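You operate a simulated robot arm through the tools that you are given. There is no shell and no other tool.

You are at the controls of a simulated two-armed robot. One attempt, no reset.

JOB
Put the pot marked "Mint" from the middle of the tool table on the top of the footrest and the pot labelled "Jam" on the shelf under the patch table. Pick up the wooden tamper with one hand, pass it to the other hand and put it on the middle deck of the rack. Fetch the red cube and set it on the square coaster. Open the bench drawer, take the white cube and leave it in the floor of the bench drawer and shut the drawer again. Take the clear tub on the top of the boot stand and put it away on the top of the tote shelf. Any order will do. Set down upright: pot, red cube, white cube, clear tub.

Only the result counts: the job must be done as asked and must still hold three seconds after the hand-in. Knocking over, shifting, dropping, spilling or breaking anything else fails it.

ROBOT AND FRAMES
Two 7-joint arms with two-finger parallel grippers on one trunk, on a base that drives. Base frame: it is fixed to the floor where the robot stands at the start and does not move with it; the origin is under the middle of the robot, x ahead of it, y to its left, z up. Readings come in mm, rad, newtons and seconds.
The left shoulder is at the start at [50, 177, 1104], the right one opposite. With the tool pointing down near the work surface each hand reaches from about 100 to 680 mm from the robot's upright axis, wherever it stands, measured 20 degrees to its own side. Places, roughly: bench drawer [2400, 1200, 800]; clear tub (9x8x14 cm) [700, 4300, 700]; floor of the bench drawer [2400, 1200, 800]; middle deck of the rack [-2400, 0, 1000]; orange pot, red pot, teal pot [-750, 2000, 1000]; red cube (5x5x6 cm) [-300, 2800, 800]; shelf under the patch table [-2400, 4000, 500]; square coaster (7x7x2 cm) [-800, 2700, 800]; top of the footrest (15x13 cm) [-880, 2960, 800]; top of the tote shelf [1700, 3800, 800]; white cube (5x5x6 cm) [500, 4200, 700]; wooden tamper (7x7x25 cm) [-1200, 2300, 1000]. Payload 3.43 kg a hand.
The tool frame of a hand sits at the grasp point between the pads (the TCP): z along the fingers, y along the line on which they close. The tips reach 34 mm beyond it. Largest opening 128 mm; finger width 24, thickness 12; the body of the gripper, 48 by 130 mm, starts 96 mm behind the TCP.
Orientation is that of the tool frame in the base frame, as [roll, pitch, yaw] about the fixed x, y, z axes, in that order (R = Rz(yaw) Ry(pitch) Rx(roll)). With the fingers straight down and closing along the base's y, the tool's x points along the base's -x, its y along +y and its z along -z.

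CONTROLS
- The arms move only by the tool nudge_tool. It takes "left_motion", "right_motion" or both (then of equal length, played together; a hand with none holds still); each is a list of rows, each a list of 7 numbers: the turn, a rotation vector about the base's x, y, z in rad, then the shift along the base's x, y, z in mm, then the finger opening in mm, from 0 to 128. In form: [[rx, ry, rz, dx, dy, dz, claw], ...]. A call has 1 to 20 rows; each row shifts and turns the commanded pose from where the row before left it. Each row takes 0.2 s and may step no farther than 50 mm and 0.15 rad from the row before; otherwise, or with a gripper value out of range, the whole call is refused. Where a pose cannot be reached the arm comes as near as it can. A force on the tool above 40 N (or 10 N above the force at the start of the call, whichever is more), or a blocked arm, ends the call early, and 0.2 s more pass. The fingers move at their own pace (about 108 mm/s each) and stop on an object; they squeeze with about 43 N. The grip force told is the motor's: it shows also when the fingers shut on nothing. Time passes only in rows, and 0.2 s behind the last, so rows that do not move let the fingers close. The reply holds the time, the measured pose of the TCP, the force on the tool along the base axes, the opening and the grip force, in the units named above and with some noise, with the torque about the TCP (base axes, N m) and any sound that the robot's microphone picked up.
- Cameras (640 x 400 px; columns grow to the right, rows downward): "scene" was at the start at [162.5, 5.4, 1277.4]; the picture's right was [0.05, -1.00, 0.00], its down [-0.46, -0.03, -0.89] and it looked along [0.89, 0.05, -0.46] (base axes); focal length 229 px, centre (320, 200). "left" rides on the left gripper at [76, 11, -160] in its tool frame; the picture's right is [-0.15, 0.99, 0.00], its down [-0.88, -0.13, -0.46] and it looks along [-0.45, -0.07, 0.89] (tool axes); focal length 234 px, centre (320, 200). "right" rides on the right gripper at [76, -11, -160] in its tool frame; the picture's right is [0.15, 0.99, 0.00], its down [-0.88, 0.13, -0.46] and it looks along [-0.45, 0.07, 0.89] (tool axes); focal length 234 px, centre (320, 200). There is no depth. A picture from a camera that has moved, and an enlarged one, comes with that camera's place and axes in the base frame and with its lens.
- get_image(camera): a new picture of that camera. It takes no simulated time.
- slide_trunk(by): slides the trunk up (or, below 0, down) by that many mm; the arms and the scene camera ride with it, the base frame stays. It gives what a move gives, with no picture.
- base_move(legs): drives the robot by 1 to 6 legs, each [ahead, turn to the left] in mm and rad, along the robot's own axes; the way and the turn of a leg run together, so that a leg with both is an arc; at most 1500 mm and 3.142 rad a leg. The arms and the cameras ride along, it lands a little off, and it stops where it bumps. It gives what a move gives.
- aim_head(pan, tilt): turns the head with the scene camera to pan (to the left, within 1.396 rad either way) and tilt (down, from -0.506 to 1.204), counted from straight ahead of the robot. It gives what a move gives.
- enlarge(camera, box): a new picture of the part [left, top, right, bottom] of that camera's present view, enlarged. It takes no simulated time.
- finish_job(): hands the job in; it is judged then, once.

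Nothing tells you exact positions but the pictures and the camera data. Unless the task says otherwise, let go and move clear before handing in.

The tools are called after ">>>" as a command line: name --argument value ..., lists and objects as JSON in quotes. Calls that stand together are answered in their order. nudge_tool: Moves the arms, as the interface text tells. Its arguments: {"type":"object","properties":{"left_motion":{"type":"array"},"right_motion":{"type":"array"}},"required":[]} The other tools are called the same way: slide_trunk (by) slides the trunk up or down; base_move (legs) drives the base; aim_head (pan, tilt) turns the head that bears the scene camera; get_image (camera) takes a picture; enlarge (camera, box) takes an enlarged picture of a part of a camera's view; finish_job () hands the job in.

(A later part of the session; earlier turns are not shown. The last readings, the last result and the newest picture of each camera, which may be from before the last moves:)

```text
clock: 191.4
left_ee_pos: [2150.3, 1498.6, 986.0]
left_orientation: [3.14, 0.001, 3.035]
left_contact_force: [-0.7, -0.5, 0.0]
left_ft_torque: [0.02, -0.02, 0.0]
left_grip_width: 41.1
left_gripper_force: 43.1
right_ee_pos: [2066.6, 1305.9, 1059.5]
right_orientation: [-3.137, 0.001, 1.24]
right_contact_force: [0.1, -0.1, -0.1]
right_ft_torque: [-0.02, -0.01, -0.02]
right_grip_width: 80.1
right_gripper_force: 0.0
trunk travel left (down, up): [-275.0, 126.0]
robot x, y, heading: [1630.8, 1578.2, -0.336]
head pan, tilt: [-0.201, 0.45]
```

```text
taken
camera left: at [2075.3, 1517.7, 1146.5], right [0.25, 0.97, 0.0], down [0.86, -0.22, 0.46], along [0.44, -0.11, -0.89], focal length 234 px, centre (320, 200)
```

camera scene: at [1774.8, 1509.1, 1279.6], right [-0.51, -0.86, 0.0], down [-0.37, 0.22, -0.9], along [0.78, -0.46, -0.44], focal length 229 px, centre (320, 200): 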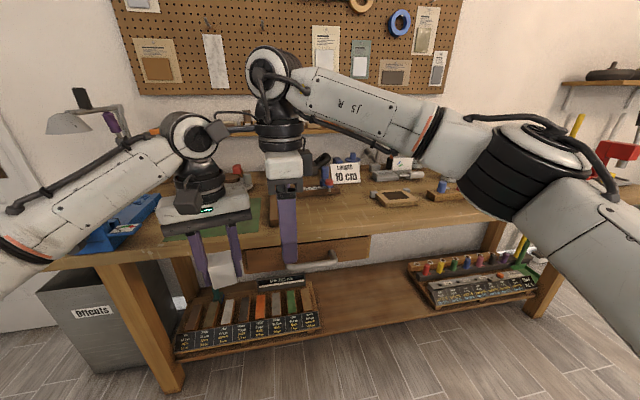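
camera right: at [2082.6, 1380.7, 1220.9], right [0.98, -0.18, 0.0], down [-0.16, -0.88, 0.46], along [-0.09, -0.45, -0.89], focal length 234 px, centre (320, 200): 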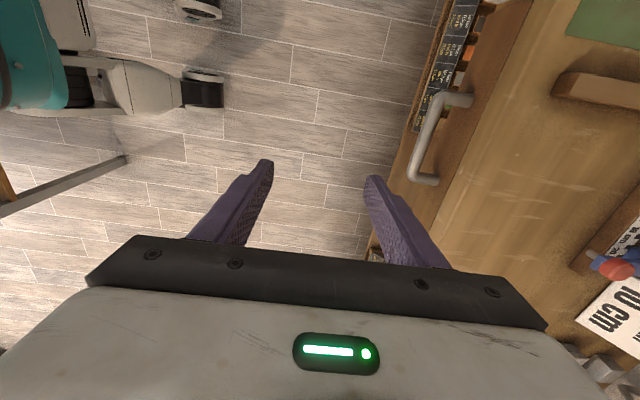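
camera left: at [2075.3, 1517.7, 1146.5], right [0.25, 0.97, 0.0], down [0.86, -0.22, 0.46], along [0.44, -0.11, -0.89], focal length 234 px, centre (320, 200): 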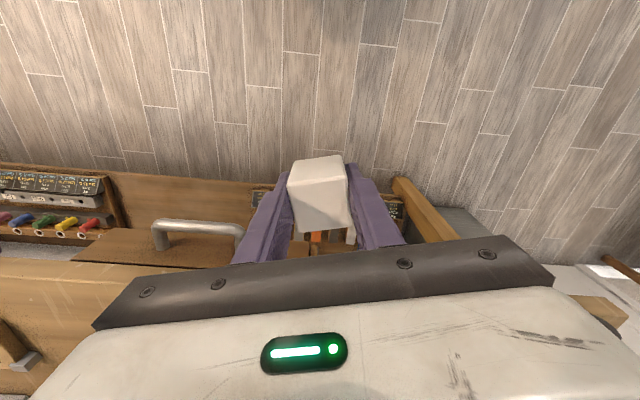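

Contact cleared and the cube is still held. Zooming on the handle in all cameras for a precise fix.

>>> enlarge --camera "right" --box '[370, 60, 530, 220]'

>>> enlarge --camera "left" --box '[100, 180, 260, 280]'

>>> enlarge --camera "scene" --box '[230, 200, 400, 300]'

```text
2.50 times, centred on (450, 140) of right
camera zoom: at [2082.6, 1380.7, 1220.9], right [0.98, -0.18, 0.0], down [-0.16, -0.88, 0.46], along [-0.09, -0.45, -0.89], focal length 585 px, centre (-5, 350)
```

zoom: 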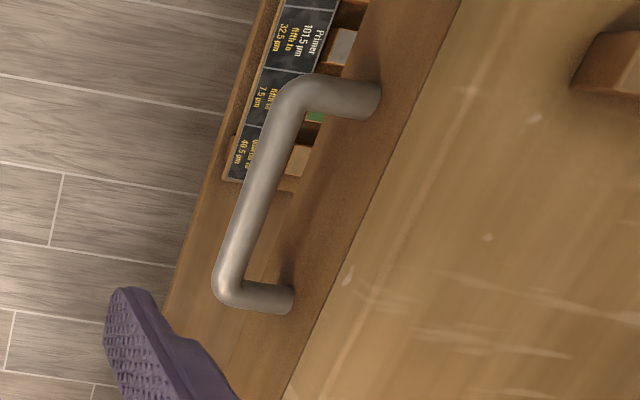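

```text
4.00 times, centred on (180, 230) of left
camera zoom: at [2075.3, 1517.7, 1146.5], right [0.25, 0.97, 0.0], down [0.86, -0.22, 0.46], along [0.44, -0.11, -0.89], focal length 937 px, centre (880, 80)
```

zoom: 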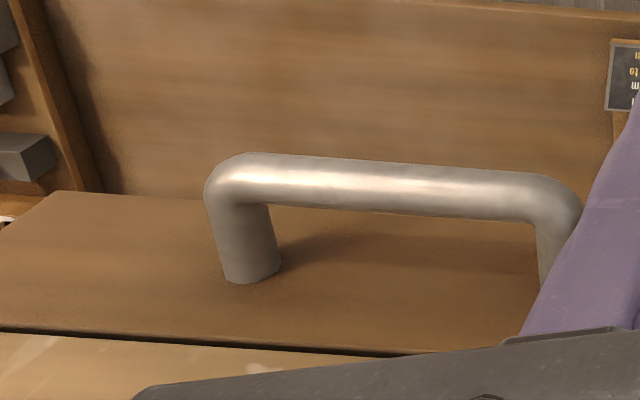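

```text
3.76 times, centred on (315, 250) of scene
camera zoom: at [1775.0, 1509.4, 1279.6], right [-0.51, -0.86, 0.0], down [-0.38, 0.22, -0.9], along [0.78, -0.46, -0.44], focal length 862 px, centre (339, 12)
```

zoom: 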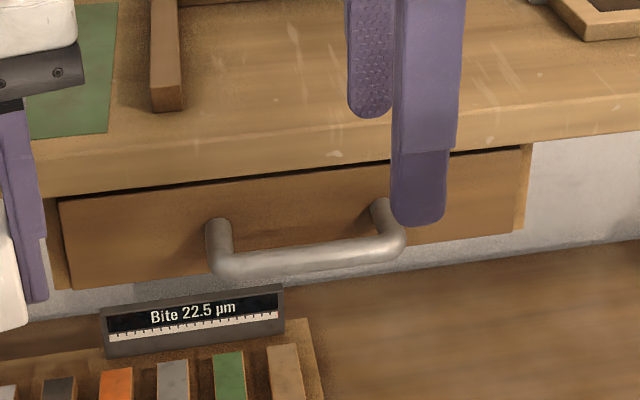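

Refined: handle bar from ≈(2264,1324) to (2224,1194) at z≈815, bench edge ~30 mm behind the bar with a slight overhang. I'll tilt the right hand 0.6 rad forward so the rear finger goes behind the bar under the edge, and shift the left hand away.

>>> nudge_tool --left_motion '[[0, 0, 0, 8, 23, 25, 30], [0, 0, 0, 8, 23, 25, 30], [0, 0, 0, 0, 0, 0, 30], [0, 0, 0, 0, 0, 0, 30], [0, 0, 0, 0, 0, 0, 30], [0, 0, 0, 0, 0, 0, 30]]' --right_motion '[[-0.0489, -0.1418, 0, 15, -4, -30, 70], [-0.0489, -0.1418, 0, 15, -4, -30, 70], [-0.0489, -0.1418, 0, 15, -4, -30, 70], [-0.0489, -0.1418, 0, 15, -4, -25, 64], [0, 0, 0, 10, -3, -15, 60], [0, 0, 0, 0, 0, 0, 60]]'

>>> get_image --camera "right"

>>> get_image --camera "scene"

```text
clock: 192.8
left_ee_pos: [2167.0, 1544.0, 1034.6]
left_orientation: [3.141, 0.0, 3.035]
left_contact_force: [0.9, -0.2, -0.3]
left_ft_torque: [0.0, 0.01, 0.05]
left_grip_width: 41.3
left_gripper_force: 43.0
right_ee_pos: [2137.0, 1287.2, 930.1]
right_orientation: [2.545, 0.002, 1.242]
right_contact_force: [0.3, -0.3, 0.5]
right_ft_torque: [0.04, 0.02, 0.04]
right_grip_width: 60.1
right_gripper_force: 0.3
trunk travel left (down, up): [-275.0, 126.0]
robot x, y, heading: [1628.6, 1579.3, -0.336]
head pan, tilt: [-0.201, 0.45]
```

```text
taken
camera right: at [2069.5, 1390.5, 1057.3], right [0.82, -0.13, 0.56], down [-0.43, -0.78, 0.45], along [0.38, -0.61, -0.7], focal length 234 px, centre (320, 200)
```

right: 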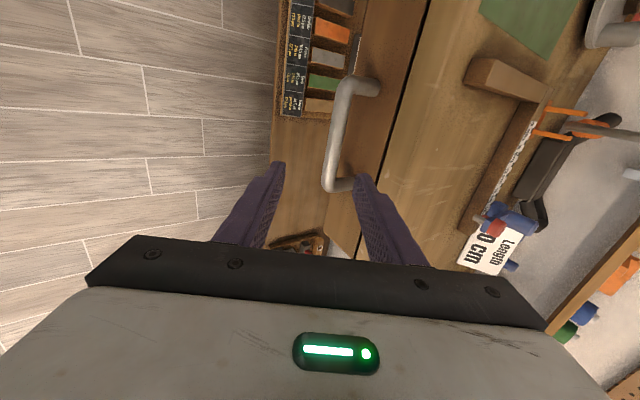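

```text
taken
camera scene: at [1774.9, 1509.2, 1279.6], right [-0.51, -0.86, 0.0], down [-0.37, 0.22, -0.9], along [0.78, -0.46, -0.44], focal length 229 px, centre (320, 200)
```

scene: 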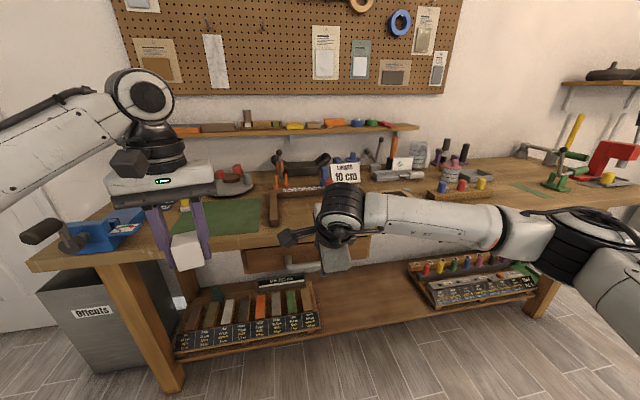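

>>> enlarge --camera "right" --box '[250, 60, 410, 220]'

```text
2.50 times, centred on (330, 140) of right
camera zoom: at [2069.5, 1390.5, 1057.3], right [0.82, -0.13, 0.56], down [-0.43, -0.78, 0.45], along [0.38, -0.61, -0.7], focal length 585 px, centre (295, 350)
```

zoom: 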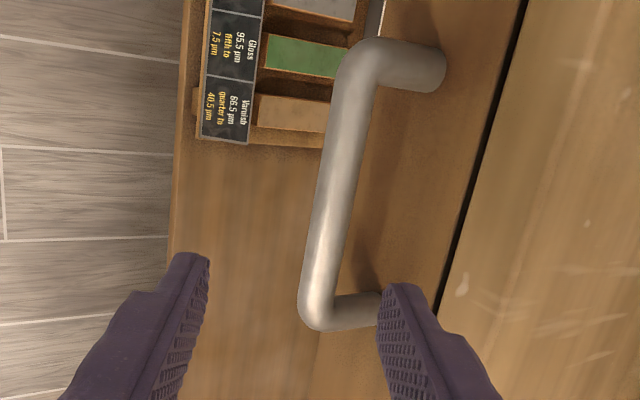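

>>> nudge_tool --right_motion '[[0, 0, 0, 25.6, -5.5, -24.2, 60], [0, 0, 0, 25.6, -5.5, -24.2, 60], [0, 0, 0, 25.6, -5.5, -24.1, 60], [0, 0, 0, 0, 0, 0, 60]]'

>>> enlarge --camera "right" --box '[230, 60, 430, 260]'

>>> enlarge --camera "scene" --box '[260, 180, 400, 290]'

```text
clock: 193.8
left_ee_pos: [2166.6, 1542.1, 1036.6]
left_orientation: [3.14, 0.001, 3.035]
left_contact_force: [-0.9, -0.2, -1.1]
left_ft_torque: [0.04, 0.01, -0.02]
left_grip_width: 41.3
left_gripper_force: 42.8
right_ee_pos: [2214.3, 1270.4, 857.4]
right_orientation: [2.544, 0.002, 1.241]
right_contact_force: [0.1, 0.8, -0.3]
right_ft_torque: [0.01, 0.02, 0.01]
right_grip_width: 60.1
right_gripper_force: 0.0
trunk travel left (down, up): [-275.0, 126.0]
robot x, y, heading: [1628.3, 1577.8, -0.334]
head pan, tilt: [-0.201, 0.45]
```

```text
2.00 times, centred on (330, 160) of right
camera zoom: at [2146.9, 1373.8, 984.9], right [0.82, -0.13, 0.56], down [-0.42, -0.78, 0.45], along [0.38, -0.61, -0.7], focal length 468 px, centre (300, 280)
```

zoom: 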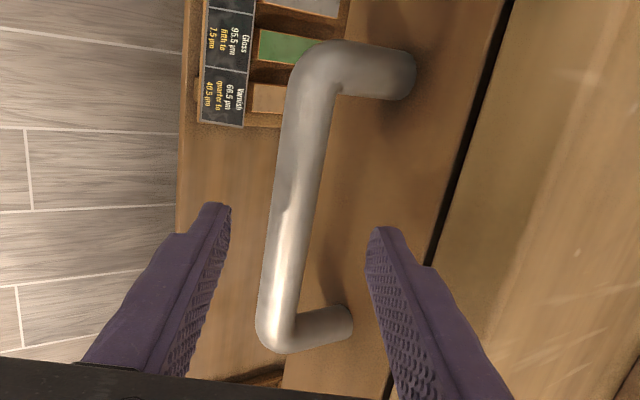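

```text
3.64 times, centred on (330, 235) of scene
camera zoom: at [1774.8, 1509.2, 1279.6], right [-0.51, -0.86, 0.0], down [-0.37, 0.22, -0.9], along [0.78, -0.46, -0.44], focal length 832 px, centre (284, 73)
```

zoom: 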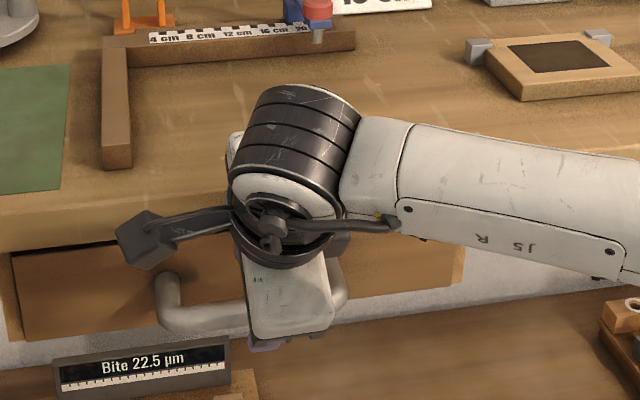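

The bar is centred between the fingers along the approach line. Moving in 60 mm and closing.

>>> nudge_tool --right_motion '[[0, 0, 0, 10.6, -3.6, -16.5, 60], [0, 0, 0, 10.6, -3.6, -16.5, 60], [0, 0, 0, 10.6, -3.6, -16.5, 60], [0, 0, 0, 0, 0, 0, 60]]'

>>> enlarge --camera "right" --box '[230, 60, 430, 260]'

```text
clock: 194.6
left_ee_pos: [2162.9, 1542.5, 1037.8]
left_orientation: [-3.141, 0.003, 3.035]
left_contact_force: [0.3, 0.1, -0.5]
left_ft_torque: [0.03, 0.0, -0.03]
left_grip_width: 41.4
left_gripper_force: 43.1
right_ee_pos: [2243.4, 1261.1, 820.8]
right_orientation: [2.539, 0.0, 1.237]
right_contact_force: [-30.1, 4.0, 17.7]
right_ft_torque: [-0.32, -0.63, -0.46]
right_grip_width: 51.7
right_gripper_force: 0.1
trunk travel left (down, up): [-275.0, 126.0]
robot x, y, heading: [1624.6, 1579.0, -0.335]
head pan, tilt: [-0.201, 0.45]
stopped in row 4 (right hand): the force on the tool passed its limit at 45 N (the readings are from after the stop); the commanded pose is now the measured one
```

```text
2.00 times, centred on (330, 160) of right
camera zoom: at [2173.9, 1365.3, 948.5], right [0.82, -0.13, 0.56], down [-0.43, -0.78, 0.45], along [0.38, -0.61, -0.7], focal length 468 px, centre (300, 280)
```

zoom: 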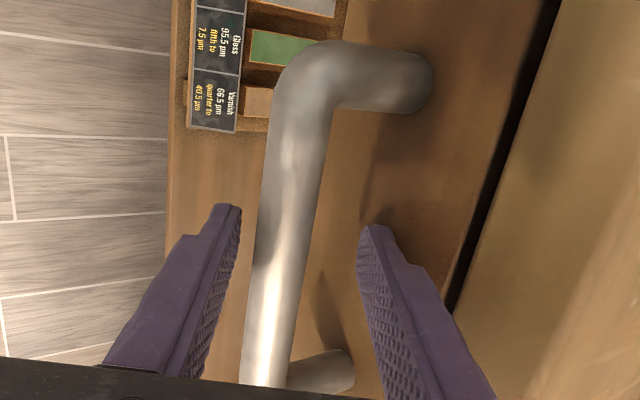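

The rear fingertip touched the drawer front (opening too wide). Backing off 6 mm and closing on the bar.

>>> nudge_tool --right_motion '[[0, 0, 0, -4, 1.4, 4, 50], [0, 0, 0, 0, 0, 0, 40], [0, 0, 0, 0, 0, 0, 20], [0, 0, 0, 0, 0, 0, 5], [0, 0, 0, 0, 0, 0, 5]]'

>>> enlarge --camera "right" --box '[230, 60, 430, 260]'

```text
clock: 195.8
left_ee_pos: [2164.3, 1542.7, 1036.6]
left_orientation: [-3.141, 0.001, 3.037]
left_contact_force: [0.2, 0.7, -0.4]
left_ft_torque: [0.02, 0.0, 0.05]
left_grip_width: 41.5
left_gripper_force: 42.8
right_ee_pos: [2237.4, 1262.5, 814.9]
right_orientation: [2.553, 0.002, 1.239]
right_contact_force: [-23.3, 7.2, -13.0]
right_ft_torque: [-0.41, 0.18, -0.38]
right_grip_width: 21.6
right_gripper_force: 44.5
trunk travel left (down, up): [-275.0, 126.0]
robot x, y, heading: [1628.1, 1575.6, -0.331]
head pan, tilt: [-0.201, 0.45]
```

```text
2.00 times, centred on (330, 160) of right
camera zoom: at [2171.1, 1366.6, 944.7], right [0.82, -0.13, 0.55], down [-0.42, -0.78, 0.45], along [0.37, -0.61, -0.7], focal length 468 px, centre (300, 280)
```

zoom: 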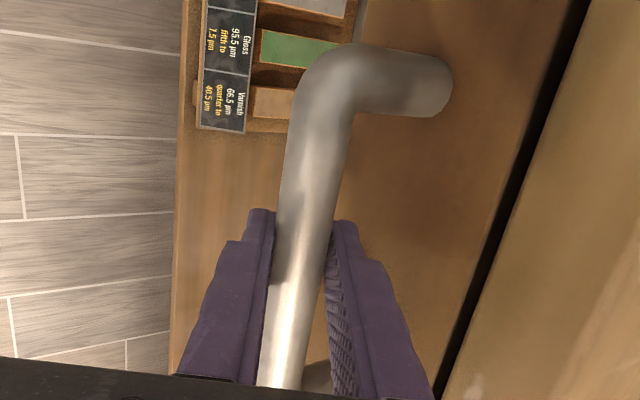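

Bar gripped (21.6 mm). Pulling the drawer out along its axis.

>>> nudge_tool --right_motion '[[0, 0, 0, -14, 4.7, 0, 5], [0, 0, 0, -14, 4.7, 0, 5], [0, 0, 0, -14, 4.7, 0, 5], [0, 0, 0, -14, 4.7, 0, 5], [0, 0, 0, 0, 0, 0, 5]]'

>>> get_image --camera "right"

>>> get_image --camera "scene"

```text
clock: 197.0
left_ee_pos: [2167.9, 1543.2, 1034.7]
left_orientation: [-3.139, -0.003, 3.036]
left_contact_force: [-0.1, 0.6, -1.0]
left_ft_torque: [0.01, 0.0, 0.0]
left_grip_width: 41.0
left_gripper_force: 43.3
right_ee_pos: [2186.3, 1280.1, 816.1]
right_orientation: [2.55, -0.001, 1.241]
right_contact_force: [3.2, 6.1, -24.5]
right_ft_torque: [0.21, 0.04, -0.02]
right_grip_width: 21.8
right_gripper_force: 45.1
trunk travel left (down, up): [-275.0, 126.0]
robot x, y, heading: [1629.0, 1578.7, -0.334]
head pan, tilt: [-0.201, 0.45]
```

```text
taken
camera right: at [2118.0, 1385.0, 944.7], right [0.82, -0.13, 0.55], down [-0.42, -0.79, 0.45], along [0.38, -0.61, -0.7], focal length 234 px, centre (320, 200)
```

right: 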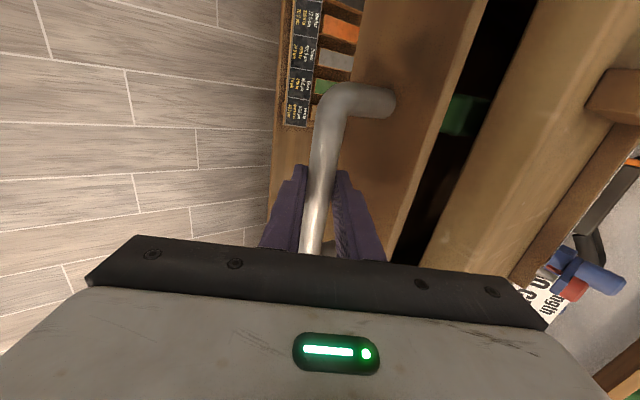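

```text
taken
camera scene: at [1777.0, 1508.4, 1279.1], right [-0.51, -0.86, 0.0], down [-0.38, 0.22, -0.9], along [0.77, -0.46, -0.44], focal length 229 px, centre (320, 200)
```

scene: 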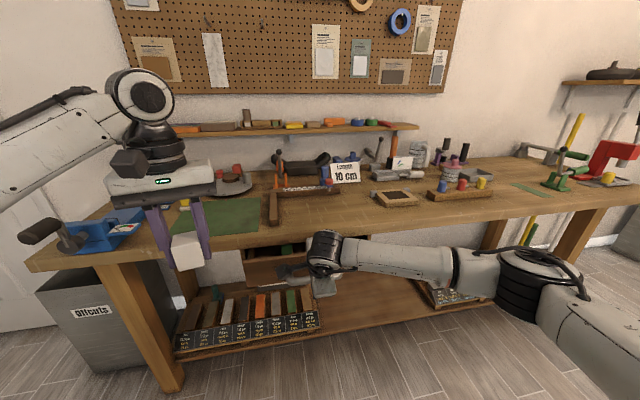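

The drawer opens; there is something green inside. Continuing to pull.

>>> nudge_tool --right_motion '[[0, 0, 0, -14, 4.7, -1.5, 5], [0, 0, 0, -14, 4.7, -1, 5], [0, 0, 0, -14, 4.7, 0, 5], [0, 0, 0, -14, 4.7, 0, 5], [0, 0, 0, -14, 4.7, 0, 5], [0, 0, 0, -14, 4.7, 0, 5], [0, 0, 0, -14, 4.7, 0, 5], [0, 0, 0, 0, 0, 0, 5]]'

>>> get_image --camera "scene"

>>> get_image --camera "right"

>>> get_image --camera "left"

```text
clock: 198.8
left_ee_pos: [2168.3, 1543.3, 1035.1]
left_orientation: [-3.14, -0.001, 3.035]
left_contact_force: [1.1, -0.1, -0.5]
left_ft_torque: [0.03, -0.01, 0.01]
left_grip_width: 41.2
left_gripper_force: 43.1
right_ee_pos: [2087.9, 1316.6, 816.5]
right_orientation: [2.546, -0.003, 1.245]
right_contact_force: [6.8, 21.9, -20.3]
right_ft_torque: [-0.1, 0.08, -0.34]
right_grip_width: 21.6
right_gripper_force: 44.5
trunk travel left (down, up): [-275.0, 126.0]
robot x, y, heading: [1632.4, 1577.0, -0.334]
head pan, tilt: [-0.201, 0.45]
```

```text
taken
camera scene: at [1776.8, 1510.1, 1279.3], right [-0.51, -0.86, 0.0], down [-0.38, 0.22, -0.9], along [0.77, -0.46, -0.44], focal length 229 px, centre (320, 200)
```

scene: 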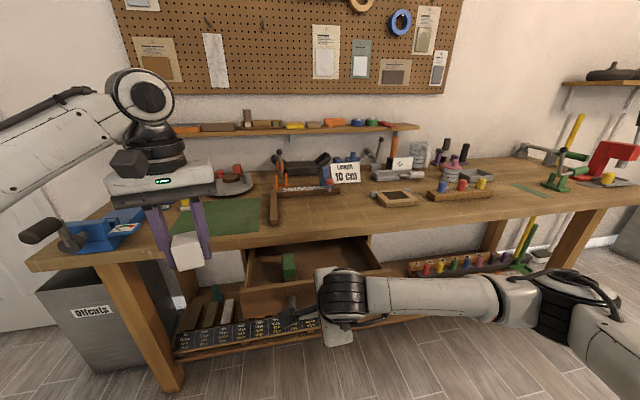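

```text
taken
camera right: at [2019.4, 1419.2, 944.8], right [0.82, -0.13, 0.56], down [-0.42, -0.79, 0.45], along [0.38, -0.6, -0.7], focal length 234 px, centre (320, 200)
```

right: 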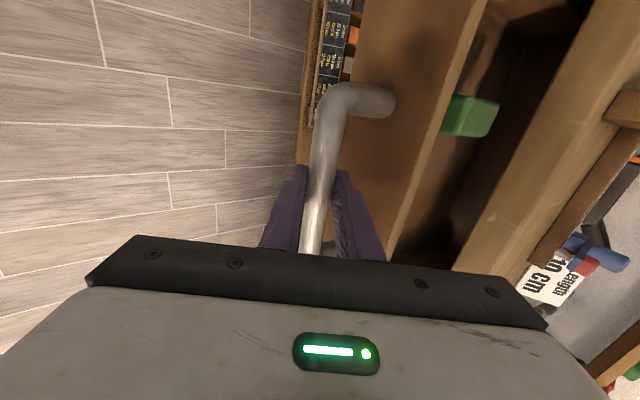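

```text
taken
camera left: at [2094.2, 1562.6, 1195.5], right [0.25, 0.97, 0.0], down [0.86, -0.22, 0.45], along [0.44, -0.12, -0.89], focal length 234 px, centre (320, 200)
```

left: 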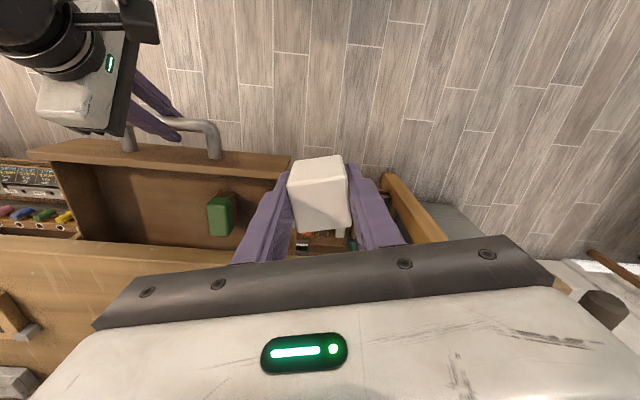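

The drawer is open ~159 mm, with a green block inside and free floor to the south of it. I'll pull ~30 mm more for working room.

>>> nudge_tool --right_motion '[[0, 0, 0, -14, 5.5, -1, 5], [0, 0, 0, -14, 5.5, -1, 5], [0, 0, 0, 0, 0, 0, 5]]'

>>> enlarge --camera "left" --box '[20, 100, 320, 290]'

>>> enlarge --camera "scene" --box '[220, 200, 400, 340]'

```text
clock: 199.6
left_ee_pos: [2167.4, 1543.0, 1035.5]
left_orientation: [-3.14, 0.001, 3.035]
left_contact_force: [-0.1, 0.0, -1.4]
left_ft_torque: [0.03, 0.01, 0.02]
left_grip_width: 41.5
left_gripper_force: 42.9
right_ee_pos: [2061.7, 1325.2, 816.6]
right_orientation: [2.539, -0.007, 1.243]
right_contact_force: [6.5, 14.8, -9.1]
right_ft_torque: [0.92, -0.15, 0.48]
right_grip_width: 21.7
right_gripper_force: 44.5
trunk travel left (down, up): [-275.0, 126.0]
robot x, y, heading: [1628.1, 1579.1, -0.331]
head pan, tilt: [-0.201, 0.45]
```

```text
2.11 times, centred on (170, 195) of left
camera zoom: at [2093.2, 1562.2, 1196.2], right [0.25, 0.97, 0.0], down [0.86, -0.22, 0.46], along [0.44, -0.12, -0.89], focal length 493 px, centre (636, 210)
```

zoom: 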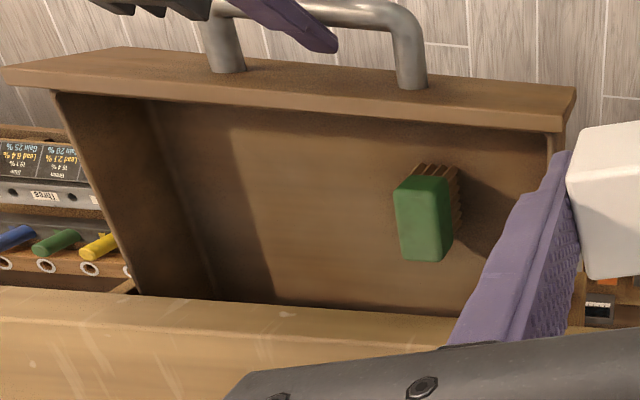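

```text
2.86 times, centred on (310, 270) of scene
camera zoom: at [1775.7, 1509.7, 1279.6], right [-0.51, -0.86, 0.0], down [-0.38, 0.22, -0.9], along [0.77, -0.46, -0.44], focal length 654 px, centre (349, 0)
```

zoom: 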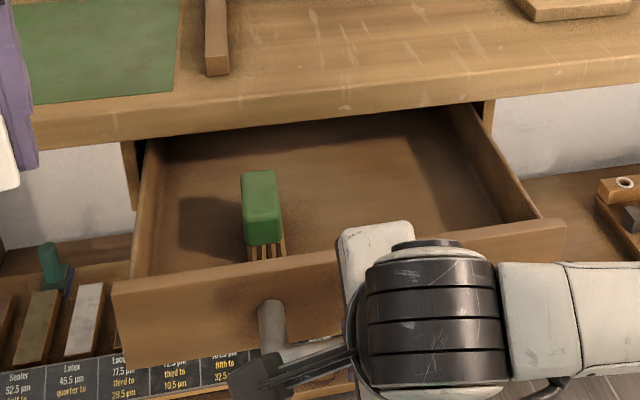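

The drawer is open ~187 mm with free floor in the middle. Releasing the handle and taking the right hand up and away.

>>> nudge_tool --right_motion '[[0, 0, 0, 0, 0, 0, 30], [0, 0, 0, 0, 0, 0, 45], [0, 0, 0, 0, 0, 0, 45], [0, 0, 0, -8, 2.7, 12.4, 45], [0, 0, 0, -13.3, 4.5, 20.7, 45], [0, 0, 0, -16, 5.4, 24.8, 45], [0, 0, 0, -16, 5.4, 24.8, 45], [0, 0, 0, -16, 5.4, 24.8, 45], [0, 0, 0, -10, -20, 40, 45], [0, 0, 0, -10, -20, 40, 45], [0, 0, 0, -10, -20, 40, 45], [0, 0, 0, 0, 0, 0, 45]]'

>>> get_image --camera "scene"

```text
clock: 202.2
left_ee_pos: [2165.6, 1542.8, 1036.9]
left_orientation: [3.139, 0.001, 3.035]
left_contact_force: [0.0, 0.6, -0.1]
left_ft_torque: [-0.02, -0.02, 0.01]
left_grip_width: 41.1
left_gripper_force: 43.0
right_ee_pos: [1959.1, 1287.9, 1043.5]
right_orientation: [2.541, 0.001, 1.239]
right_contact_force: [0.3, 0.4, 0.0]
right_ft_torque: [-0.03, 0.03, 0.02]
right_grip_width: 45.2
right_gripper_force: 0.1
trunk travel left (down, up): [-275.0, 126.0]
robot x, y, heading: [1625.7, 1574.1, -0.334]
head pan, tilt: [-0.201, 0.45]
```

```text
taken
camera scene: at [1774.7, 1509.1, 1279.5], right [-0.51, -0.86, 0.0], down [-0.37, 0.22, -0.9], along [0.77, -0.46, -0.44], focal length 229 px, centre (320, 200)
```

scene: 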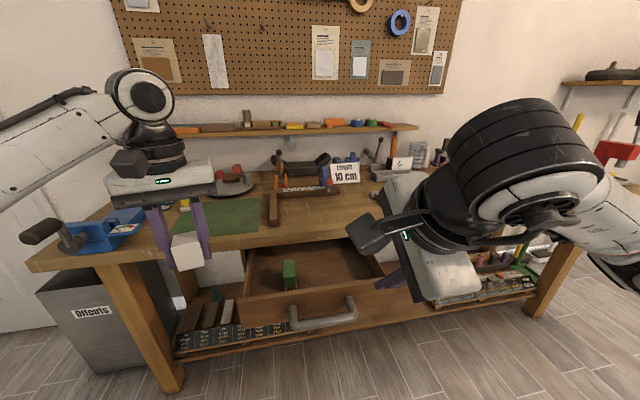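

Drawer stays open. Rotating the base right by 0.3 rad and moving ahead 80 mm so that the left hand can reach the drawer centre.

>>> base_move --legs '[[0, -0.3], [80, 0]]'

>>> aim_head --pan 0.1 --tilt 0.7

>>> get_image --camera "scene"

>>> get_image --camera "left"

```text
clock: 204.3
left_ee_pos: [2195.8, 1337.8, 1035.6]
left_orientation: [3.141, 0.001, 2.737]
left_contact_force: [-0.7, -0.6, -1.1]
left_ft_torque: [0.02, 0.01, -0.01]
left_grip_width: 41.6
left_gripper_force: 42.9
right_ee_pos: [1924.4, 1156.3, 1042.1]
right_orientation: [2.544, 0.0, 0.94]
right_contact_force: [-0.3, -0.1, -0.1]
right_ft_torque: [0.01, -0.01, -0.02]
right_grip_width: 45.0
right_gripper_force: 0.1
trunk travel left (down, up): [-275.0, 126.0]
robot x, y, heading: [1692.7, 1535.5, -0.629]
head pan, tilt: [-0.201, 0.45]
```

```text
clock: 205.1
left_ee_pos: [2196.0, 1338.4, 1036.3]
left_orientation: [-3.14, 0.001, 2.737]
left_contact_force: [0.2, 0.6, -1.3]
left_ft_torque: [-0.01, 0.01, 0.01]
left_grip_width: 41.4
left_gripper_force: 43.2
right_ee_pos: [1923.6, 1157.5, 1042.0]
right_orientation: [2.542, -0.001, 0.941]
right_contact_force: [-1.0, -0.1, 0.7]
right_ft_torque: [-0.01, -0.01, 0.03]
right_grip_width: 45.0
right_gripper_force: 0.1
trunk travel left (down, up): [-275.0, 126.0]
robot x, y, heading: [1692.6, 1530.6, -0.631]
head pan, tilt: [0.099, 0.7]
```

```text
taken
camera scene: at [1823.0, 1447.2, 1257.4], right [-0.51, -0.86, 0.0], down [-0.55, 0.33, -0.77], along [0.66, -0.39, -0.64], focal length 229 px, centre (320, 200)
```

scene: 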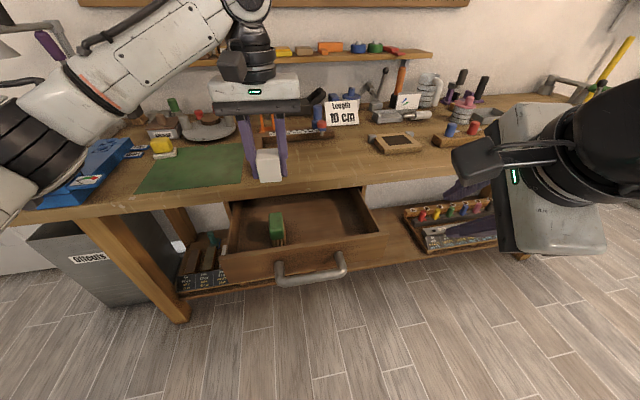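

```text
taken
camera left: at [2130.7, 1378.8, 1196.6], right [0.52, 0.85, 0.0], down [0.76, -0.47, 0.46], along [0.39, -0.24, -0.89], focal length 234 px, centre (320, 200)
```

left: 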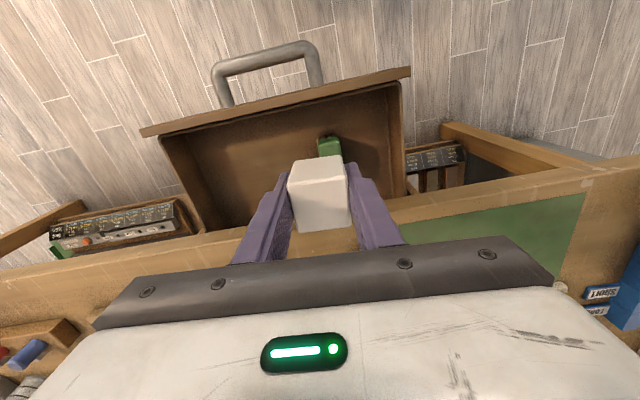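

>>> enlarge --camera "scene" --box '[200, 170, 400, 300]'

>>> enlarge --camera "left" --box '[120, 30, 440, 230]'

```text
3.08 times, centred on (300, 235) of scene
camera zoom: at [1823.0, 1447.2, 1257.4], right [-0.51, -0.86, 0.0], down [-0.55, 0.33, -0.77], along [0.66, -0.39, -0.64], focal length 704 px, centre (382, 92)
```

zoom: 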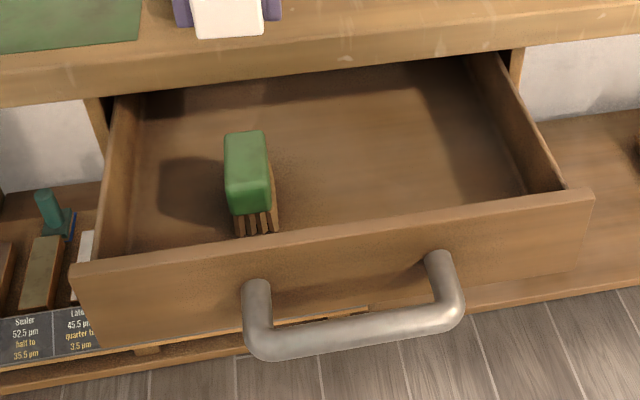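

```text
2.00 times, centred on (280, 130) of left
camera zoom: at [2130.7, 1378.8, 1196.6], right [0.52, 0.85, 0.0], down [0.76, -0.47, 0.46], along [0.39, -0.24, -0.89], focal length 468 px, centre (400, 340)
```

zoom: 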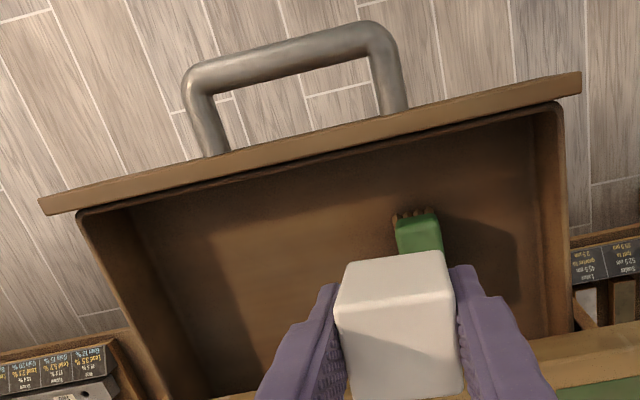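

The drawer's bar is at (2067, 1324), free floor around (2191, 1253). Moving the left hand over it and lowering part-way.

>>> nudge_tool --left_motion '[[0, 0, 0, -2.5, -42.5, 0, 30], [0, 0, 0, -2.5, -42.4, 0, 30], [0, 0, 0, 0, 0, -45, 30], [0, 0, 0, 0, 0, -45, 30], [0, 0, 0, 0, 0, -45, 30], [0, 0, 0, 0, 0, -30, 30], [0, 0, 0, 0, 0, 0, 30]]'

>>> enlarge --camera "scene" --box '[200, 120, 420, 300]'

>>> get_image --camera "left"

```text
clock: 206.7
left_ee_pos: [2192.4, 1252.4, 869.5]
left_orientation: [3.141, 0.001, 2.735]
left_contact_force: [0.3, 0.4, -1.9]
left_ft_torque: [-0.01, -0.02, 0.01]
left_grip_width: 41.2
left_gripper_force: 42.6
right_ee_pos: [1922.2, 1157.2, 1042.8]
right_orientation: [2.539, 0.001, 0.941]
right_contact_force: [0.5, -0.6, 0.3]
right_ft_torque: [-0.01, -0.04, -0.04]
right_grip_width: 45.1
right_gripper_force: 0.0
trunk travel left (down, up): [-275.0, 126.0]
robot x, y, heading: [1692.9, 1530.7, -0.632]
head pan, tilt: [0.099, 0.7]
```

```text
2.22 times, centred on (310, 210) of scene
camera zoom: at [1823.0, 1447.3, 1257.4], right [-0.51, -0.86, 0.0], down [-0.56, 0.33, -0.76], along [0.66, -0.39, -0.64], focal length 509 px, centre (342, 178)
```

zoom: 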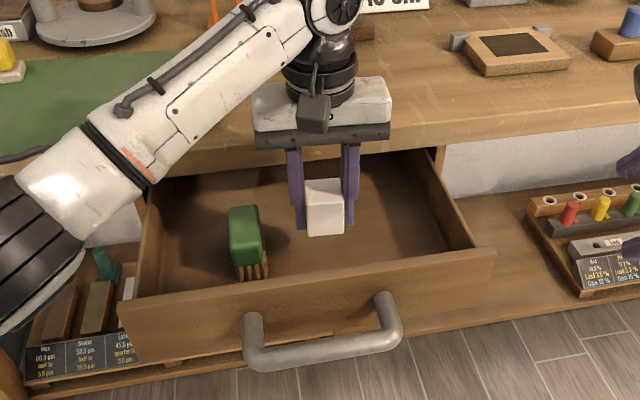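

```text
taken
camera left: at [2126.2, 1293.1, 1031.5], right [0.53, 0.85, 0.0], down [0.76, -0.47, 0.46], along [0.39, -0.24, -0.89], focal length 234 px, centre (320, 200)
```

left: 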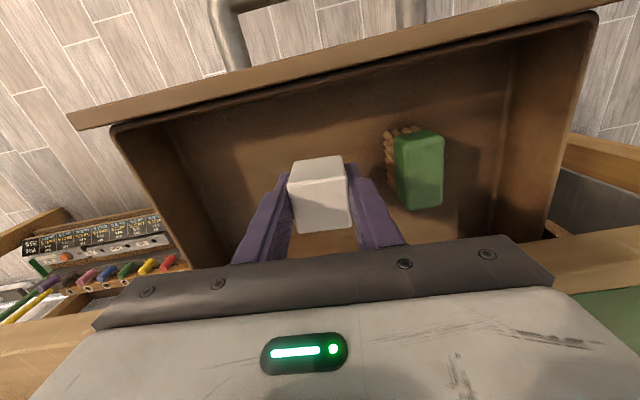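

Cube hangs over the free drawer floor. Lowering in steps to contact.

>>> nudge_tool --left_motion '[[0, 0, 0, 0, 0, -15, 30], [0, 0, 0, 0, 0, -10, 30], [0, 0, 0, 0, 0, -4, 30], [0, 0, 0, 0, 0, -3, 30], [0, 0, 0, 0, 0, 0, 30]]'

```text
clock: 207.9
left_ee_pos: [2191.9, 1254.8, 839.3]
left_orientation: [-3.141, 0.0, 2.739]
left_contact_force: [-0.3, 0.1, -0.6]
left_ft_torque: [0.01, 0.02, 0.02]
left_grip_width: 41.2
left_gripper_force: 42.4
right_ee_pos: [1923.8, 1156.3, 1041.5]
right_orientation: [2.542, 0.0, 0.941]
right_contact_force: [0.9, 1.1, -0.4]
right_ft_torque: [0.0, 0.01, 0.01]
right_grip_width: 45.2
right_gripper_force: 0.0
trunk travel left (down, up): [-275.0, 126.0]
robot x, y, heading: [1692.1, 1531.5, -0.631]
head pan, tilt: [0.099, 0.7]
```

>>> nudge_tool --left_motion '[[0, 0, 0, 0, 0, -3, 30], [0, 0, 0, 0, 0, -3, 30], [0, 0, 0, 0, 0, -2, 30], [0, 0, 0, 0, 0, -2, 30], [0, 0, 0, 0, 0, 0, 30]]'

>>> enlarge --camera "left" --box '[220, 100, 420, 260]'

```text
clock: 209.1
left_ee_pos: [2192.0, 1253.5, 829.3]
left_orientation: [-3.14, 0.0, 2.736]
left_contact_force: [-0.2, 0.0, -0.2]
left_ft_torque: [0.0, -0.01, 0.01]
left_grip_width: 41.4
left_gripper_force: 43.3
right_ee_pos: [1923.5, 1156.8, 1041.0]
right_orientation: [2.543, 0.0, 0.94]
right_contact_force: [-0.3, -0.6, 0.1]
right_ft_torque: [-0.01, -0.02, 0.02]
right_grip_width: 44.9
right_gripper_force: 0.0
trunk travel left (down, up): [-275.0, 126.0]
robot x, y, heading: [1693.5, 1528.8, -0.635]
head pan, tilt: [0.099, 0.7]
```

```text
2.50 times, centred on (320, 180) of left
camera zoom: at [2125.9, 1294.2, 990.0], right [0.52, 0.85, 0.0], down [0.76, -0.47, 0.46], along [0.39, -0.24, -0.89], focal length 585 px, centre (320, 250)
```

zoom: 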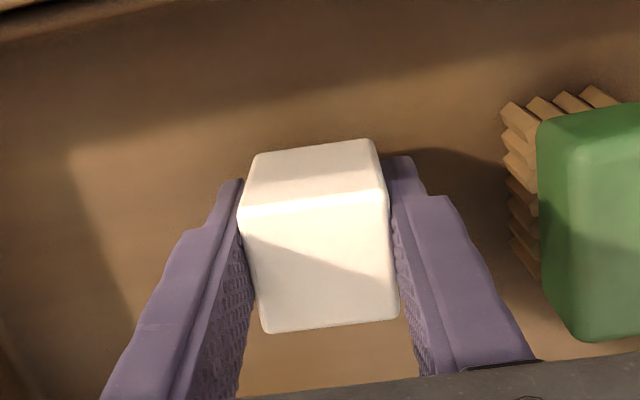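

>>> nudge_tool --left_motion '[[0, 0, 0, 0, 0, -2, 30], [0, 0, 0, 0, 0, -2, 30], [0, 0, 0, 0, 0, -2, 30], [0, 0, 0, 0, 0, -2, 30], [0, 0, 0, 0, 0, 0, 30]]'

```text
clock: 210.3
left_ee_pos: [2189.6, 1254.1, 820.6]
left_orientation: [3.141, 0.0, 2.736]
left_contact_force: [-0.4, -0.3, -1.0]
left_ft_torque: [0.0, -0.01, -0.02]
left_grip_width: 41.5
left_gripper_force: 43.3
right_ee_pos: [1924.0, 1156.1, 1042.5]
right_orientation: [2.542, 0.0, 0.94]
right_contact_force: [0.2, -0.7, -0.6]
right_ft_torque: [-0.02, 0.0, 0.02]
right_grip_width: 45.0
right_gripper_force: 0.0
trunk travel left (down, up): [-275.0, 126.0]
robot x, y, heading: [1693.4, 1532.7, -0.634]
head pan, tilt: [0.099, 0.7]
```

>>> nudge_tool --left_motion '[[0, 0, 0, 0, 0, -2, 30], [0, 0, 0, 0, 0, -2, 30], [0, 0, 0, 0, 0, -2, 30], [0, 0, 0, 0, 0, 0, 30]]'

>>> enlarge --camera "scene" --box '[250, 130, 400, 270]'

```text
clock: 211.3
left_ee_pos: [2191.1, 1253.7, 815.5]
left_orientation: [-3.141, 0.001, 2.736]
left_contact_force: [-0.1, 0.7, -0.3]
left_ft_torque: [0.01, -0.05, 0.01]
left_grip_width: 41.5
left_gripper_force: 43.2
right_ee_pos: [1923.7, 1156.8, 1041.9]
right_orientation: [2.541, -0.001, 0.941]
right_contact_force: [-0.4, -0.2, -0.1]
right_ft_torque: [-0.05, -0.01, 0.01]
right_grip_width: 45.2
right_gripper_force: 0.1
trunk travel left (down, up): [-275.0, 126.0]
robot x, y, heading: [1691.9, 1532.7, -0.631]
head pan, tilt: [0.099, 0.7]
```

```text
2.86 times, centred on (325, 200) of scene
camera zoom: at [1823.0, 1447.3, 1257.4], right [-0.51, -0.86, 0.0], down [-0.56, 0.33, -0.76], along [0.66, -0.39, -0.64], focal length 654 px, centre (306, 200)
```

zoom: 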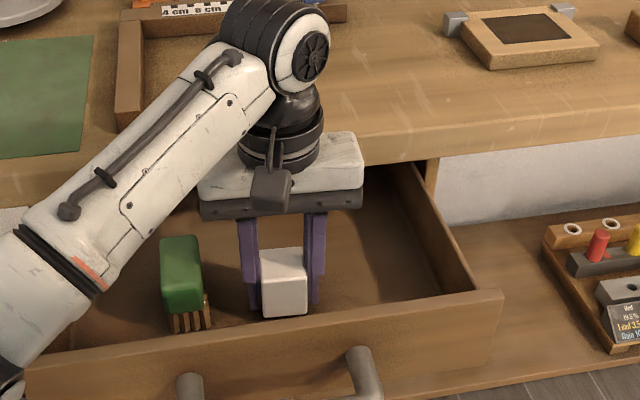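

>>> nudge_tool --left_motion '[[0, 0, 0, 0, 0, -2, 30], [0, 0, 0, 0, 0, -2, 30], [0, 0, 0, 0, 0, -1.5, 30], [0, 0, 0, 0, 0, 0, 30]]'

```text
clock: 212.3
left_ee_pos: [2191.3, 1253.2, 809.4]
left_orientation: [-3.139, 0.0, 2.737]
left_contact_force: [1.1, 0.5, -0.8]
left_ft_torque: [0.02, -0.01, -0.02]
left_grip_width: 41.4
left_gripper_force: 43.1
right_ee_pos: [1924.1, 1157.0, 1041.5]
right_orientation: [2.541, 0.0, 0.942]
right_contact_force: [-0.7, -0.1, -0.7]
right_ft_torque: [-0.01, 0.0, -0.02]
right_grip_width: 45.2
right_gripper_force: 0.0
trunk travel left (down, up): [-275.0, 126.0]
robot x, y, heading: [1691.4, 1531.3, -0.629]
head pan, tilt: [0.099, 0.7]
```

>>> nudge_tool --left_motion '[[0, 0, 0, 0, 0, -2, 30], [0, 0, 0, 0, 0, -2, 30], [0, 0, 0, 0, 0, -1.5, 30], [0, 0, 0, 0, 0, 0, 30]]'

>>> enlarge --camera "left" --box '[220, 100, 420, 260]'

```text
clock: 213.3
left_ee_pos: [2190.9, 1254.5, 807.1]
left_orientation: [-3.14, 0.003, 2.737]
left_contact_force: [0.4, 1.7, 13.3]
left_ft_torque: [0.24, 0.16, -0.04]
left_grip_width: 41.3
left_gripper_force: 43.2
right_ee_pos: [1923.2, 1157.0, 1042.8]
right_orientation: [2.543, 0.001, 0.941]
right_contact_force: [-0.1, 0.5, -0.4]
right_ft_torque: [0.04, 0.0, 0.0]
right_grip_width: 44.9
right_gripper_force: 0.0
trunk travel left (down, up): [-275.0, 126.0]
robot x, y, heading: [1693.4, 1535.7, -0.632]
head pan, tilt: [0.099, 0.7]
```

```text
2.50 times, centred on (320, 180) of left
camera zoom: at [2125.3, 1294.7, 966.4], right [0.52, 0.85, 0.0], down [0.76, -0.47, 0.46], along [0.39, -0.24, -0.89], focal length 585 px, centre (320, 250)
```

zoom: 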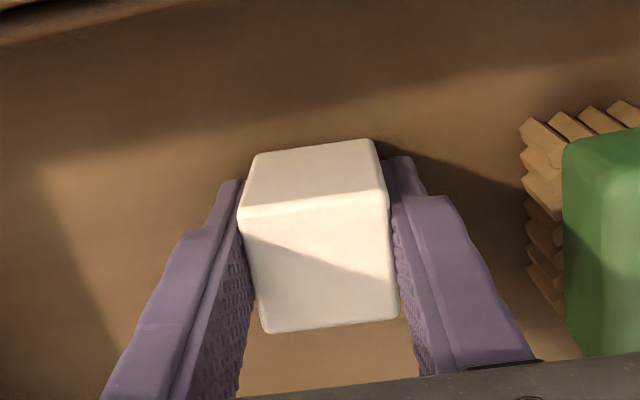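

Contact with the drawer floor (13 N). Relaxing, opening, then raising straight up.

>>> nudge_tool --left_motion '[[0, 0, 0, 0, 0, 2, 30], [0, 0, 0, 0, 0, 0, 46], [0, 0, 0, 0, 0, 0, 56], [0, 0, 0, 0, 0, 0, 58], [0, 0, 0, 0, 0, 20, 58], [0, 0, 0, 0, 0, 40, 58], [0, 0, 0, 0, 0, 45, 58], [0, 0, 0, 0, 0, 45, 58], [0, 0, 0, 0, 0, 45, 58]]'

>>> get_image --camera "left"

>>> enlarge --camera "scene" --box '[200, 130, 420, 300]'

```text
clock: 215.3
left_ee_pos: [2191.0, 1254.6, 1000.6]
left_orientation: [3.141, 0.0, 2.737]
left_contact_force: [-0.1, -0.5, 0.3]
left_ft_torque: [0.01, -0.02, 0.0]
left_grip_width: 57.9
left_gripper_force: 0.1
right_ee_pos: [1924.1, 1155.9, 1042.1]
right_orientation: [2.54, 0.0, 0.94]
right_contact_force: [0.8, 0.1, 0.2]
right_ft_torque: [-0.01, 0.02, -0.02]
right_grip_width: 45.2
right_gripper_force: 0.1
trunk travel left (down, up): [-275.0, 126.0]
robot x, y, heading: [1692.6, 1528.8, -0.634]
head pan, tilt: [0.099, 0.7]
```

```text
taken
camera left: at [2125.4, 1294.5, 1161.6], right [0.52, 0.85, 0.0], down [0.76, -0.47, 0.46], along [0.39, -0.24, -0.89], focal length 234 px, centre (320, 200)
```

left: 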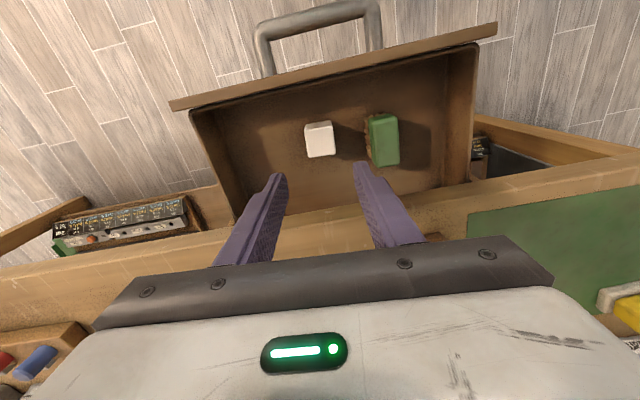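

```text
2.35 times, centred on (310, 215) of scene
camera zoom: at [1822.6, 1447.5, 1257.4], right [-0.51, -0.86, 0.0], down [-0.55, 0.33, -0.77], along [0.66, -0.39, -0.64], focal length 539 px, centre (344, 165)
```

zoom: 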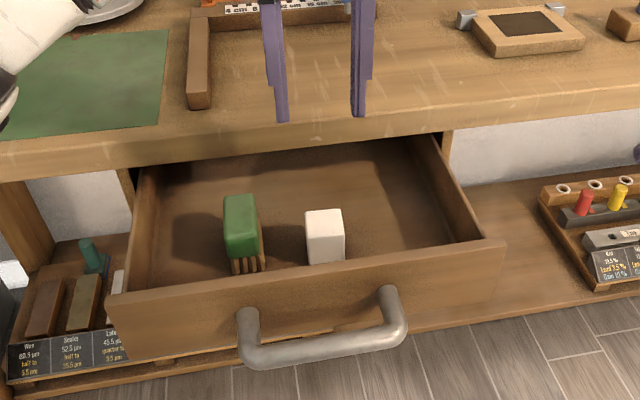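

The white cube stands in the drawer. Now to shut it: I'll close the left fingers, go in front of the handle bar, and push it home.

>>> nudge_tool --left_motion '[[0, 0, 0, -43, 21.8, 0, 20], [0, 0, 0, -43, 21.8, 0, 0], [0, 0, 0, -43, 21.8, 0, 0], [0, 0, 0, -43, 21.8, 0, 0], [0, 0, 0, 0, 0, -46, 0], [0, 0, 0, 0, 0, -46, 0], [0, 0, 0, 0, 0, -46, 0], [0, 0, 0, 0, 0, -46, 0], [0, 0, 0, 0, 0, 0, 0]]'

>>> enlarge --camera "scene" --box '[200, 130, 420, 330]'

>>> get_image --camera "left"

```text
clock: 217.3
left_ee_pos: [2018.5, 1341.5, 816.8]
left_orientation: [3.141, 0.0, 2.735]
left_contact_force: [-0.2, -0.6, -0.5]
left_ft_torque: [0.01, -0.01, -0.02]
left_grip_width: 0.0
left_gripper_force: 33.6
right_ee_pos: [1922.7, 1156.7, 1041.5]
right_orientation: [2.541, 0.0, 0.94]
right_contact_force: [-0.2, -0.5, 0.8]
right_ft_torque: [0.0, 0.0, -0.02]
right_grip_width: 44.9
right_gripper_force: 0.1
trunk travel left (down, up): [-275.0, 126.0]
robot x, y, heading: [1691.5, 1532.0, -0.627]
head pan, tilt: [0.099, 0.7]
```

```text
2.00 times, centred on (310, 230) of scene
camera zoom: at [1823.0, 1447.3, 1257.4], right [-0.51, -0.86, 0.0], down [-0.55, 0.33, -0.76], along [0.66, -0.39, -0.64], focal length 458 px, centre (340, 140)
```

zoom: 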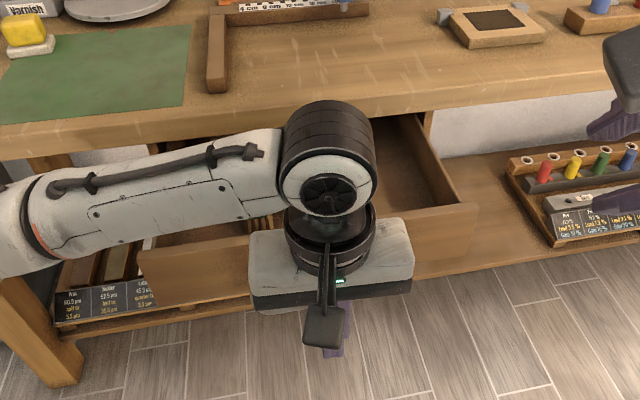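

```text
taken
camera left: at [1953.9, 1379.7, 977.9], right [0.52, 0.85, 0.0], down [0.76, -0.47, 0.46], along [0.39, -0.24, -0.89], focal length 234 px, centre (320, 200)
```

left: 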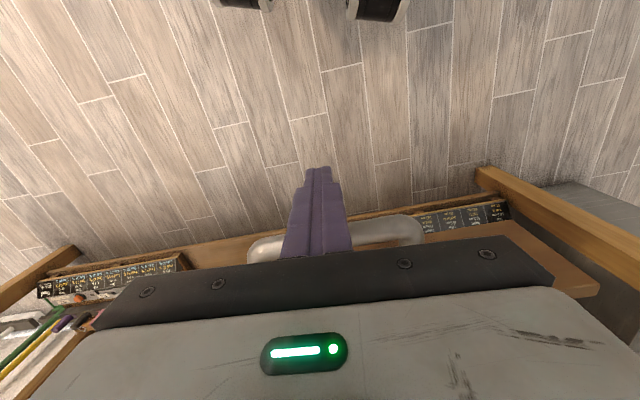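

Fingers are in front of the bar centre. Pushing the drawer in gently.

>>> nudge_tool --left_motion '[[0, 0, 0, 9.4, -3.4, 0, 0], [0, 0, 0, 9.4, -3.4, 0, 0], [0, 0, 0, 4.7, -1.7, 0, 0], [0, 0, 0, 4.7, -1.7, 0, 0], [0, 0, 0, 7.5, -2.7, 0, 0], [0, 0, 0, 9.4, -3.4, 0, 0], [0, 0, 0, 9.4, -3.4, 0, 0], [0, 0, 0, 9.4, -3.4, 0, 0], [0, 0, 0, 9.4, -3.4, 0, 0], [0, 0, 0, 9.4, -3.4, 0, 0], [0, 0, 0, 9.4, -3.4, 0, 0], [0, 0, 0, 9.4, -3.4, 0, 0], [0, 0, 0, 9.4, -3.4, 0, 0], [0, 0, 0, 9.4, -3.4, 0, 0]]'

>>> get_image --camera "left"

>>> get_image --camera "scene"

```text
clock: 220.3
left_ee_pos: [2140.3, 1298.1, 817.2]
left_orientation: [3.14, -0.001, 2.737]
left_contact_force: [-1.0, 0.0, -0.3]
left_ft_torque: [0.0, 0.01, 0.01]
left_grip_width: 0.2
left_gripper_force: 33.4
right_ee_pos: [1924.0, 1156.6, 1042.8]
right_orientation: [2.543, 0.0, 0.94]
right_contact_force: [-0.6, -0.4, 0.5]
right_ft_torque: [0.01, 0.01, 0.03]
right_grip_width: 45.3
right_gripper_force: 0.1
trunk travel left (down, up): [-275.0, 126.0]
robot x, y, heading: [1692.4, 1532.5, -0.63]
head pan, tilt: [0.099, 0.7]
```

```text
taken
camera left: at [2074.1, 1337.5, 977.9], right [0.53, 0.85, 0.0], down [0.76, -0.47, 0.46], along [0.39, -0.24, -0.89], focal length 234 px, centre (320, 200)
```

left: 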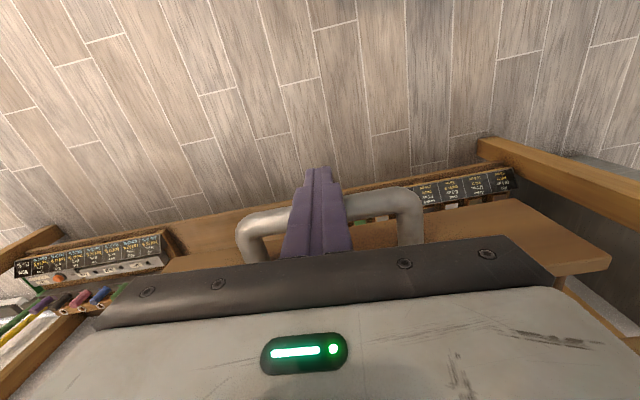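

```text
taken
camera scene: at [1823.0, 1447.4, 1257.4], right [-0.51, -0.86, 0.0], down [-0.56, 0.33, -0.76], along [0.66, -0.39, -0.64], focal length 229 px, centre (320, 200)
```

scene: 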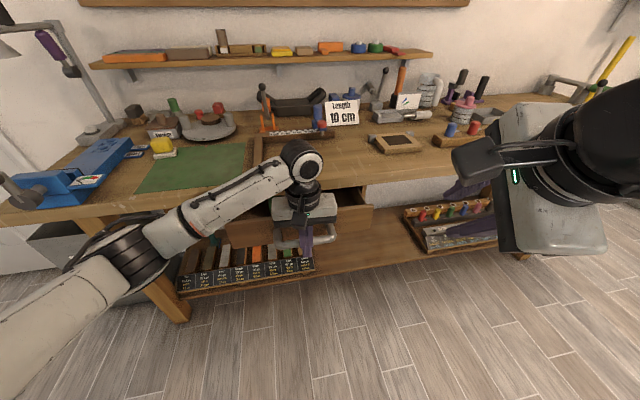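

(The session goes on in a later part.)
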